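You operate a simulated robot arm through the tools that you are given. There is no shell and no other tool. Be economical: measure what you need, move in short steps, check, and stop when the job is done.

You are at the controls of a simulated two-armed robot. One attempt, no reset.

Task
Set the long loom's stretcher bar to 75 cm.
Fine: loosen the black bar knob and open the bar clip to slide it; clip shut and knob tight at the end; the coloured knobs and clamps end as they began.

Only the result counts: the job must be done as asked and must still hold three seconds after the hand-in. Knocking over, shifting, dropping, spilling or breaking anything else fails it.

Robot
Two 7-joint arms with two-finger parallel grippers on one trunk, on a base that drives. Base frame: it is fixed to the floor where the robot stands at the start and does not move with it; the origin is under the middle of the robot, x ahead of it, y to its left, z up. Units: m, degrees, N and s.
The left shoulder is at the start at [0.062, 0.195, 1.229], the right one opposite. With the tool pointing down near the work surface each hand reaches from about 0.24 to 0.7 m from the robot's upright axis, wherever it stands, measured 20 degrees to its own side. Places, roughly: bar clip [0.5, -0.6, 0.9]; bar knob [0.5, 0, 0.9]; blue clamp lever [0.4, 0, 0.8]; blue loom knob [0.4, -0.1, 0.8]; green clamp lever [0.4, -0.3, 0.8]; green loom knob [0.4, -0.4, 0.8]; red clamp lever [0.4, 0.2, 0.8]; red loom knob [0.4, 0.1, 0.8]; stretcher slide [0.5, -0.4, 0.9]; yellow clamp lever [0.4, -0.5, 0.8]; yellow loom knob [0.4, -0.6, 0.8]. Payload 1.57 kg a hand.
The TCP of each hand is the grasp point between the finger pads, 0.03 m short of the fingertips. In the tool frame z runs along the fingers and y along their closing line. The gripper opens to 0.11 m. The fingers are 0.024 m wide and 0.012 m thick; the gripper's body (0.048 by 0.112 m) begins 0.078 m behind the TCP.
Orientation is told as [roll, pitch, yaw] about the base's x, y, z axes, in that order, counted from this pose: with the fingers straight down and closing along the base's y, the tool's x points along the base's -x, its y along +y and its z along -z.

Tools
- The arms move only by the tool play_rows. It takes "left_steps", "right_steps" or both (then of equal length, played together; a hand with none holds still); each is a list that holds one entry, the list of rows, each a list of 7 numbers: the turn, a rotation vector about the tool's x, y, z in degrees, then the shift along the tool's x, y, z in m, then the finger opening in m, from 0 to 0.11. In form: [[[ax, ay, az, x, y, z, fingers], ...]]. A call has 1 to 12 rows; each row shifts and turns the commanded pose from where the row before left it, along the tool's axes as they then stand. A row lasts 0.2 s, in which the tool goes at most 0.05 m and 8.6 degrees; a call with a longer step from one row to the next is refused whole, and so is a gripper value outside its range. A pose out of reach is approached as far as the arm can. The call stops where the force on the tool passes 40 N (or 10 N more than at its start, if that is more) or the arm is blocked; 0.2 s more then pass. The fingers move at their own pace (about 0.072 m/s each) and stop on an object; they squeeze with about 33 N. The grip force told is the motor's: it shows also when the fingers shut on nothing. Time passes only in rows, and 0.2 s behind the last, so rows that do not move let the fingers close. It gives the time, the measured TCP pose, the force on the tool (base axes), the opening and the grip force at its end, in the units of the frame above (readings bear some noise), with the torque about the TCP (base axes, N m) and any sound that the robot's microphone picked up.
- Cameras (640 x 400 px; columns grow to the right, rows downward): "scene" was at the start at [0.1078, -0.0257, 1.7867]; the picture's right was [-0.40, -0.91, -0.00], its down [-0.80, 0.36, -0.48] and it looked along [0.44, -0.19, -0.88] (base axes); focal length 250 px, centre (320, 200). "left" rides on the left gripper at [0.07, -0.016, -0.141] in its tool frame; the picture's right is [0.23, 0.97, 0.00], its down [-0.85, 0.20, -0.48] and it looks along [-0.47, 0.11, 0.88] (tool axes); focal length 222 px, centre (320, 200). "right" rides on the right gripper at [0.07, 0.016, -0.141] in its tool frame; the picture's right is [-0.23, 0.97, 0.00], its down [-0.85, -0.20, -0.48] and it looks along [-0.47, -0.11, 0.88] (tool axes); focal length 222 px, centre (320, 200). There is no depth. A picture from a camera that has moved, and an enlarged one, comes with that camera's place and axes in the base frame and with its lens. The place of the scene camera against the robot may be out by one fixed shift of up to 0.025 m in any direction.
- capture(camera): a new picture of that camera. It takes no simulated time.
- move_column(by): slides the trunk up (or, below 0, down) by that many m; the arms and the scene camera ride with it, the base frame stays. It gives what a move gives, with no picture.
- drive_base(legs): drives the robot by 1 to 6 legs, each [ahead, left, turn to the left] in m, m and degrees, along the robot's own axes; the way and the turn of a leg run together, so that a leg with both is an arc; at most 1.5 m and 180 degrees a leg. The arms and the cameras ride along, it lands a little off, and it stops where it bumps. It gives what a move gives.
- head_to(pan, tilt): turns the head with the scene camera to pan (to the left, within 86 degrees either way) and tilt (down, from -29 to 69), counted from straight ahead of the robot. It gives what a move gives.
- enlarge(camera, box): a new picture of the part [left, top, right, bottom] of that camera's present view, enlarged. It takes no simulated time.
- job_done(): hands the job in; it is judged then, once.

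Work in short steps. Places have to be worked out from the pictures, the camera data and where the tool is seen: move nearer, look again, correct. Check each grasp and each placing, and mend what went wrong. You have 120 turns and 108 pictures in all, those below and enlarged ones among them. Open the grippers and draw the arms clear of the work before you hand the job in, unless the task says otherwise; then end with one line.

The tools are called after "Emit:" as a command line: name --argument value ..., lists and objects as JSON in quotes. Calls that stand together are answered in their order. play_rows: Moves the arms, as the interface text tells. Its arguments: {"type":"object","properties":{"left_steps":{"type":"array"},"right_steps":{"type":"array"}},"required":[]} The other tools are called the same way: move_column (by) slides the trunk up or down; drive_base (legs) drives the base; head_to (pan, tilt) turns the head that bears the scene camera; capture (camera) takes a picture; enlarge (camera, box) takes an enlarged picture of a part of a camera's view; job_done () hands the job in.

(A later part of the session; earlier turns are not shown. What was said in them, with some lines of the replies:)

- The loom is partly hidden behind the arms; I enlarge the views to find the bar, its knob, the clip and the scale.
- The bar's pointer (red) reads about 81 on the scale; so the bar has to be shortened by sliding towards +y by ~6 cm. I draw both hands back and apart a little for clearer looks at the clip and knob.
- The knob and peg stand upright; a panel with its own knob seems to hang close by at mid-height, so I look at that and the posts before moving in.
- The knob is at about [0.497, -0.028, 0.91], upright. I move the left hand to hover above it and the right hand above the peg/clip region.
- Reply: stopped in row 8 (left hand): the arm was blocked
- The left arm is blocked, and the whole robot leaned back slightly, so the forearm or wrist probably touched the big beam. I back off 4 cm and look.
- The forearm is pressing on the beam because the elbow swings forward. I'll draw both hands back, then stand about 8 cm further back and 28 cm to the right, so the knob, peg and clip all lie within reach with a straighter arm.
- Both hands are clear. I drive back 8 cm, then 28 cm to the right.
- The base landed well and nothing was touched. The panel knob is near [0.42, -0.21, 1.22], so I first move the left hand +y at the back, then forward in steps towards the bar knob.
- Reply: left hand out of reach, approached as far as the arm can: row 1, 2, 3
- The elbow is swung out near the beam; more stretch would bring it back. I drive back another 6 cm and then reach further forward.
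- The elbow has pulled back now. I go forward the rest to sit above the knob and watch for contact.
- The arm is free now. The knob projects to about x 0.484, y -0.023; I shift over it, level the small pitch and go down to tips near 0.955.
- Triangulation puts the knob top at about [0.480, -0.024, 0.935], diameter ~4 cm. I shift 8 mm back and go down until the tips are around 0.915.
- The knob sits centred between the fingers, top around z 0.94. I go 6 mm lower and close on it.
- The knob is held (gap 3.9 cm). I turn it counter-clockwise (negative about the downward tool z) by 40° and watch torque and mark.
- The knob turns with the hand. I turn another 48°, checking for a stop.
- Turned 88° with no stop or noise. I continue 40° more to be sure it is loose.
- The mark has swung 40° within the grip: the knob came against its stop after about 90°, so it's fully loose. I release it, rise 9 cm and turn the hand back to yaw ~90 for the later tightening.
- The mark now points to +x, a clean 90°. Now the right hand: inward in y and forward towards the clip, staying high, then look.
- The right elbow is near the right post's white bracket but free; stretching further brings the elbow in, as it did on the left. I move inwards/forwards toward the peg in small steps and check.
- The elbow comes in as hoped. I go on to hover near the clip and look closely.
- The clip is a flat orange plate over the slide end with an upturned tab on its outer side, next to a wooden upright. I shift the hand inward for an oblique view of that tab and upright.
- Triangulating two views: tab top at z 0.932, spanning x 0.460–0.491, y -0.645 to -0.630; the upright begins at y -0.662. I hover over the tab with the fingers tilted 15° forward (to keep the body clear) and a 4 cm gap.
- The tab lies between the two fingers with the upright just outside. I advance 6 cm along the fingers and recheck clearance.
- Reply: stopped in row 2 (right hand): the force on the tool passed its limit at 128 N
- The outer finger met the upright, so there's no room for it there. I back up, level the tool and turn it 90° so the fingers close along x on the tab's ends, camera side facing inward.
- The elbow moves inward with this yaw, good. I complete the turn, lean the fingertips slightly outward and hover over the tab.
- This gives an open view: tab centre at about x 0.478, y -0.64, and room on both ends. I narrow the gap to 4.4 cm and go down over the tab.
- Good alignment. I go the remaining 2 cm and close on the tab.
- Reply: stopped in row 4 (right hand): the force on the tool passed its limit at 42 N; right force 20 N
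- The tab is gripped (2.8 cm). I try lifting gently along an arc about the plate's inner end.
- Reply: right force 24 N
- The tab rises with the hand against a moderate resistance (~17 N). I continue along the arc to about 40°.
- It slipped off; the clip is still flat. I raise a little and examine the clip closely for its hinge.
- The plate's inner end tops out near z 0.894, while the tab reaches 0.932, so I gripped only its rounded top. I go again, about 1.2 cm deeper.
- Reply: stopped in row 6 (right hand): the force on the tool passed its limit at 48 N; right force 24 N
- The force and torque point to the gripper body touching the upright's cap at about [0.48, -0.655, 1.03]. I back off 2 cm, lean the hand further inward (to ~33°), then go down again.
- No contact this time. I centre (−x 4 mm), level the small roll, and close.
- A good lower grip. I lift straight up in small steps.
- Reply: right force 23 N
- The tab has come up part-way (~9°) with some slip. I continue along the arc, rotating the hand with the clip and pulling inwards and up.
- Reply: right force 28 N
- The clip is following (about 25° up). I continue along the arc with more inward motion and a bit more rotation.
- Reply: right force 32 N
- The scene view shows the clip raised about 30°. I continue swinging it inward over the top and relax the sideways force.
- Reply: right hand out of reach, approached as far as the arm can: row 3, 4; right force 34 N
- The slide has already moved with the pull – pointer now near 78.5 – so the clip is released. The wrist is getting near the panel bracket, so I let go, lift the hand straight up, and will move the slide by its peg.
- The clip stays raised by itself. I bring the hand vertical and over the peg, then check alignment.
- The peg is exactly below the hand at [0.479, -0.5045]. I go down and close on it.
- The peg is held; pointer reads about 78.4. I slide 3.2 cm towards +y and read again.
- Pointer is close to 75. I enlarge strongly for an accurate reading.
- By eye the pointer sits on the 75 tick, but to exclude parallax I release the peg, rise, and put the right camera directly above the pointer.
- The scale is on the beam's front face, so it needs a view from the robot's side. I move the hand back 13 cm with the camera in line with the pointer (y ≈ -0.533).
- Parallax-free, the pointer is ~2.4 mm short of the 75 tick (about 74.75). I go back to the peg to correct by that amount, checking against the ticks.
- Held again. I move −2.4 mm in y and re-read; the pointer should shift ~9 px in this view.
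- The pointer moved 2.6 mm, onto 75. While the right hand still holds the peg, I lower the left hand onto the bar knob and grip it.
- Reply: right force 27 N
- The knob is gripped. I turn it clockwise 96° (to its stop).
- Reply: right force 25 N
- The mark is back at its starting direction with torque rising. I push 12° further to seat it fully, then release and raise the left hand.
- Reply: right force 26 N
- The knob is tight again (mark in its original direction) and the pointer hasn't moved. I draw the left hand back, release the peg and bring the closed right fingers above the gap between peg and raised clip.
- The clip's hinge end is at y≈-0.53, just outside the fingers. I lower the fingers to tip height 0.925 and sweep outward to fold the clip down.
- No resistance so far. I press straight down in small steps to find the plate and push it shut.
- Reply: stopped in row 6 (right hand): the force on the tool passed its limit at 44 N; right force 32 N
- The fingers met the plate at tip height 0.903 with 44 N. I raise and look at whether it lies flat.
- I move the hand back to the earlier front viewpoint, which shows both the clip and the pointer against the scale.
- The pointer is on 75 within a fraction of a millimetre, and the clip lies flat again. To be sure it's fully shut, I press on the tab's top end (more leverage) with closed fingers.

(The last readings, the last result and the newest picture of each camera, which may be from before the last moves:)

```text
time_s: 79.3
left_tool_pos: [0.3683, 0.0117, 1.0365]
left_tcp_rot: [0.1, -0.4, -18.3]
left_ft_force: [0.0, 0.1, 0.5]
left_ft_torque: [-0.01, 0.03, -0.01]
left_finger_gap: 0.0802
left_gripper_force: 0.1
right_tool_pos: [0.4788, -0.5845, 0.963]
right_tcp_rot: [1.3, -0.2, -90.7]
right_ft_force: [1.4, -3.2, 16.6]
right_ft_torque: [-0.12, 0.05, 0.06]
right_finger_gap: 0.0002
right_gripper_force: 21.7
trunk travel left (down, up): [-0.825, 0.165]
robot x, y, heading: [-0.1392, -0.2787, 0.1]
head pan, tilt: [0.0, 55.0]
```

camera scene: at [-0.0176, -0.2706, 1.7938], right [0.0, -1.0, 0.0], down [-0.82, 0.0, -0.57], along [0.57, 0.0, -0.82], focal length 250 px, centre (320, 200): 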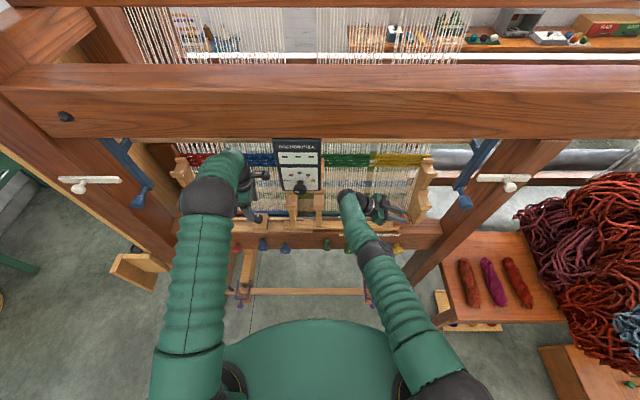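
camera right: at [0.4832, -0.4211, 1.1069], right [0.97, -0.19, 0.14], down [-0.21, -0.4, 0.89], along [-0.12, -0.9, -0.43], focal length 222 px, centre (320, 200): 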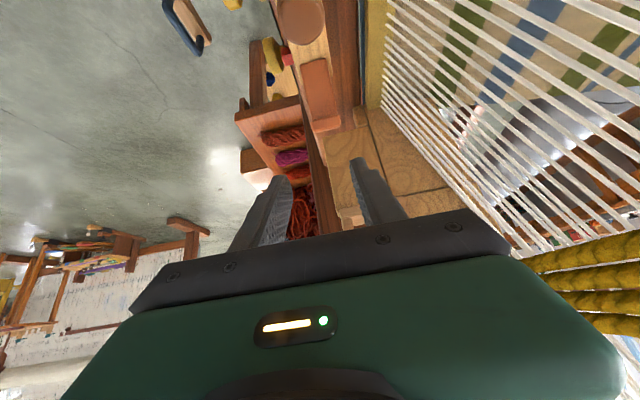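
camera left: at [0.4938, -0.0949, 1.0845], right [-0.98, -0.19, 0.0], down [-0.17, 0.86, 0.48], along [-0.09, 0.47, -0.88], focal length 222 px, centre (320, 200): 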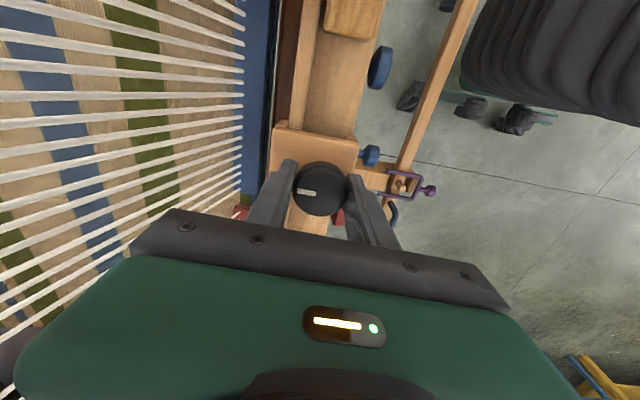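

Contact at tip z 0.933, matching the original shut height of 0.932. I press a bit harder once to seat it.

Emit:
play_rows --right_steps '[[[0, 0, 0, 0, 0, 0.004, 0.0], [0, 0, 0, 0, 0, 0.004, 0.0], [0, 0, 0, 0, 0, 0.004, 0.0], [0, 0, 0, 0, 0, 0.004, 0.0], [0, 0, 0, 0, 0, 0, 0.0]]]'

```text
time_s: 79.8
left_tool_pos: [0.3656, 0.0135, 1.0356]
left_tcp_rot: [0.0, -0.7, -18.3]
left_ft_force: [-0.2, 0.1, -0.2]
left_ft_torque: [0.0, 0.04, -0.01]
left_finger_gap: 0.08
left_gripper_force: 0.1
right_tool_pos: [0.4787, -0.5853, 0.9627]
right_tcp_rot: [1.6, -0.4, -90.6]
right_ft_force: [-13.9, 1.5, 25.1]
right_ft_torque: [0.07, 0.52, 0.04]
right_finger_gap: 0.0
right_gripper_force: 21.5
trunk travel left (down, up): [-0.825, 0.165]
robot x, y, heading: [-0.1415, -0.2773, 0.2]
head pan, tilt: [0.0, 55.0]
stopped in row 2 (right hand): the force on the tool passed its limit at 44 N (the readings are from after the stop); the commanded pose is now the measured one
```

It doesn't yield: firmly shut. I raise and withdraw both hands, then check the final state.

Emit:
play_rows --left_steps '[[[0, 0, 0, 0.03, 0, 0, 0.11], [0, 0, 0, 0.03, 0, 0, 0.11], [0, 0, 0, 0.03, 0, 0, 0.11], [0, 0, 0, 0, 0, 0, 0.11], [0, 0, 0, 0, 0, 0, 0.11], [0, 0, 0, 0, 0, 0, 0.11], [0, 0, 0, 0, 0, 0, 0.11], [0, 0, 0, 0, 0, 0, 0.11]]]' --right_steps '[[[0, 0, 0, 0, 0, -0.03, 0.0], [0, 0, 0, 0, 0, -0.04, 0.0], [0, 0, 0, 0, -0.045, 0, 0.0], [0, 0, 0, 0, -0.045, 0, 0.05], [0, 0, 0, -0.008, -0.045, 0, 0.05], [0, 0, 0, -0.007, -0.038, 0, 0.05], [0, 0, 0, 0, 0, 0, 0.05], [0, 0, 0, 0, 0, 0, 0.05]]]'

Emit:
enlarge --camera "right" --box '[390, 10, 530, 120]'

Emit:
capture --camera "scene"

```text
time_s: 81.6
left_tool_pos: [0.2837, 0.0409, 1.0349]
left_tcp_rot: [0.0, -0.4, -18.3]
left_ft_force: [0.2, -1.3, 0.5]
left_ft_torque: [0.02, 0.02, -0.01]
left_finger_gap: 0.1102
left_gripper_force: 0.1
right_tool_pos: [0.308, -0.5985, 1.0243]
right_tcp_rot: [1.6, -0.2, -90.5]
right_ft_force: [0.6, -0.2, 1.0]
right_ft_torque: [-0.01, -0.02, -0.02]
right_finger_gap: 0.0501
right_gripper_force: 0.1
trunk travel left (down, up): [-0.825, 0.165]
robot x, y, heading: [-0.1402, -0.2795, -0.1]
head pan, tilt: [0.0, 55.0]
```

```text
3.64 times, centred on (460, 65) of right
camera zoom: at [0.3211, -0.5276, 1.1658], right [0.97, -0.24, 0.03], down [-0.22, -0.85, 0.48], along [-0.09, -0.47, -0.88], focal length 808 px, centre (-189, 691)
```

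zoom: 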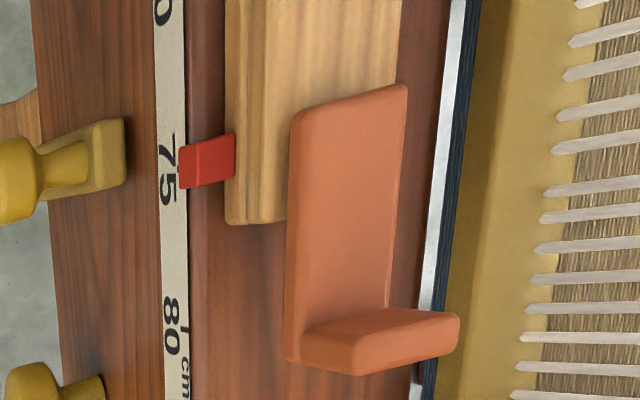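

```text
9 pictures are left
camera scene: at [-0.017, -0.2722, 1.794], right [0.0, -1.0, 0.0], down [-0.82, 0.0, -0.57], along [0.57, 0.0, -0.82], focal length 250 px, centre (320, 200)
```

scene: 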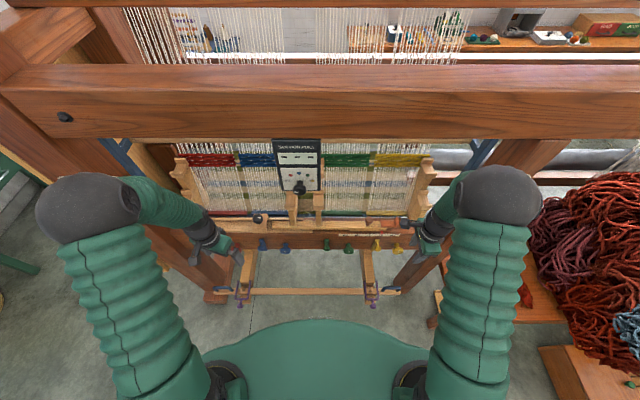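

Clip flat, pointer on 75, knob tight. I open the right gripper, back the robot off 15 cm to get the arms well clear, and take a last close look.

Emit:
drive_base --legs '[[-0.15, 0, 0]]'

Emit:
play_rows --right_steps '[[[0, 0, 0, 0, 0, 0, 0.11], [0, 0, 0, 0, 0, 0, 0.11], [0, 0, 0, 0, 0, 0, 0.11]]]'

Emit:
enlarge --camera "scene" --box '[220, 140, 440, 260]'

```text
time_s: 83.0
left_tool_pos: [0.1371, 0.0369, 1.0336]
left_tcp_rot: [0.1, -0.2, -18.2]
left_ft_force: [-1.0, -0.2, -0.3]
left_ft_torque: [-0.02, 0.01, 0.02]
left_finger_gap: 0.11
left_gripper_force: 0.1
right_tool_pos: [0.1597, -0.6001, 1.0207]
right_tcp_rot: [1.4, -0.2, -90.7]
right_ft_force: [-0.1, 0.1, -0.4]
right_ft_torque: [0.0, 0.0, 0.0]
right_finger_gap: 0.0502
right_gripper_force: 0.1
trunk travel left (down, up): [-0.825, 0.165]
robot x, y, heading: [-0.289, -0.278, 0.1]
head pan, tilt: [0.0, 55.0]
```

```text
time_s: 83.8
left_tool_pos: [0.1321, 0.0384, 1.0363]
left_tcp_rot: [0.3, -0.5, -18.3]
left_ft_force: [-0.7, 0.3, 0.1]
left_ft_torque: [0.02, 0.02, 0.01]
left_finger_gap: 0.1101
left_gripper_force: 0.1
right_tool_pos: [0.1552, -0.6006, 1.0259]
right_tcp_rot: [1.7, -0.2, -90.6]
right_ft_force: [0.0, -1.2, -0.4]
right_ft_torque: [0.01, -0.04, 0.0]
right_finger_gap: 0.1099
right_gripper_force: 0.0
trunk travel left (down, up): [-0.825, 0.165]
robot x, y, heading: [-0.2908, -0.2758, -0.1]
head pan, tilt: [0.0, 55.0]
```

```text
2.91 times, centred on (330, 200) of scene
camera zoom: at [-0.1682, -0.2753, 1.7941], right [0.0, -1.0, 0.0], down [-0.82, 0.0, -0.57], along [0.57, 0.0, -0.82], focal length 726 px, centre (291, 200)
```

zoom: 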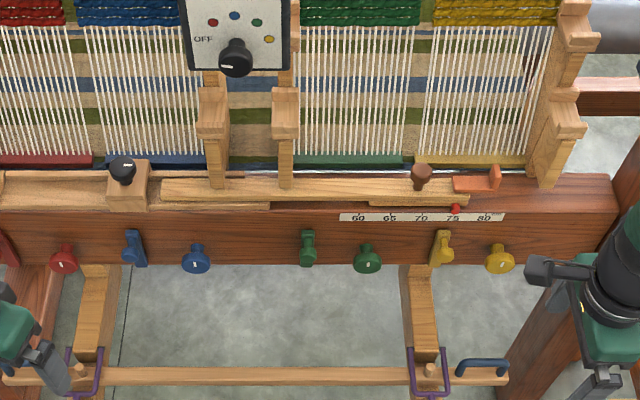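

Everything is in order: the pointer is on 75, the clip is flat, the knob is tight, the coloured knobs and clamps are untouched and both arms are clear. I hand the job in.

Emit:
job_done

```text
The job is handed in.
```

The long loom's stretcher bar is set to 75 cm, with the bar clip shut, the black knob tight and the coloured knobs and clamps as they began. While opening the clip and first reaching the knob, the arms bumped the loom's upright and beam (one contact peaked at 128 N). I saw nothing moved by it.
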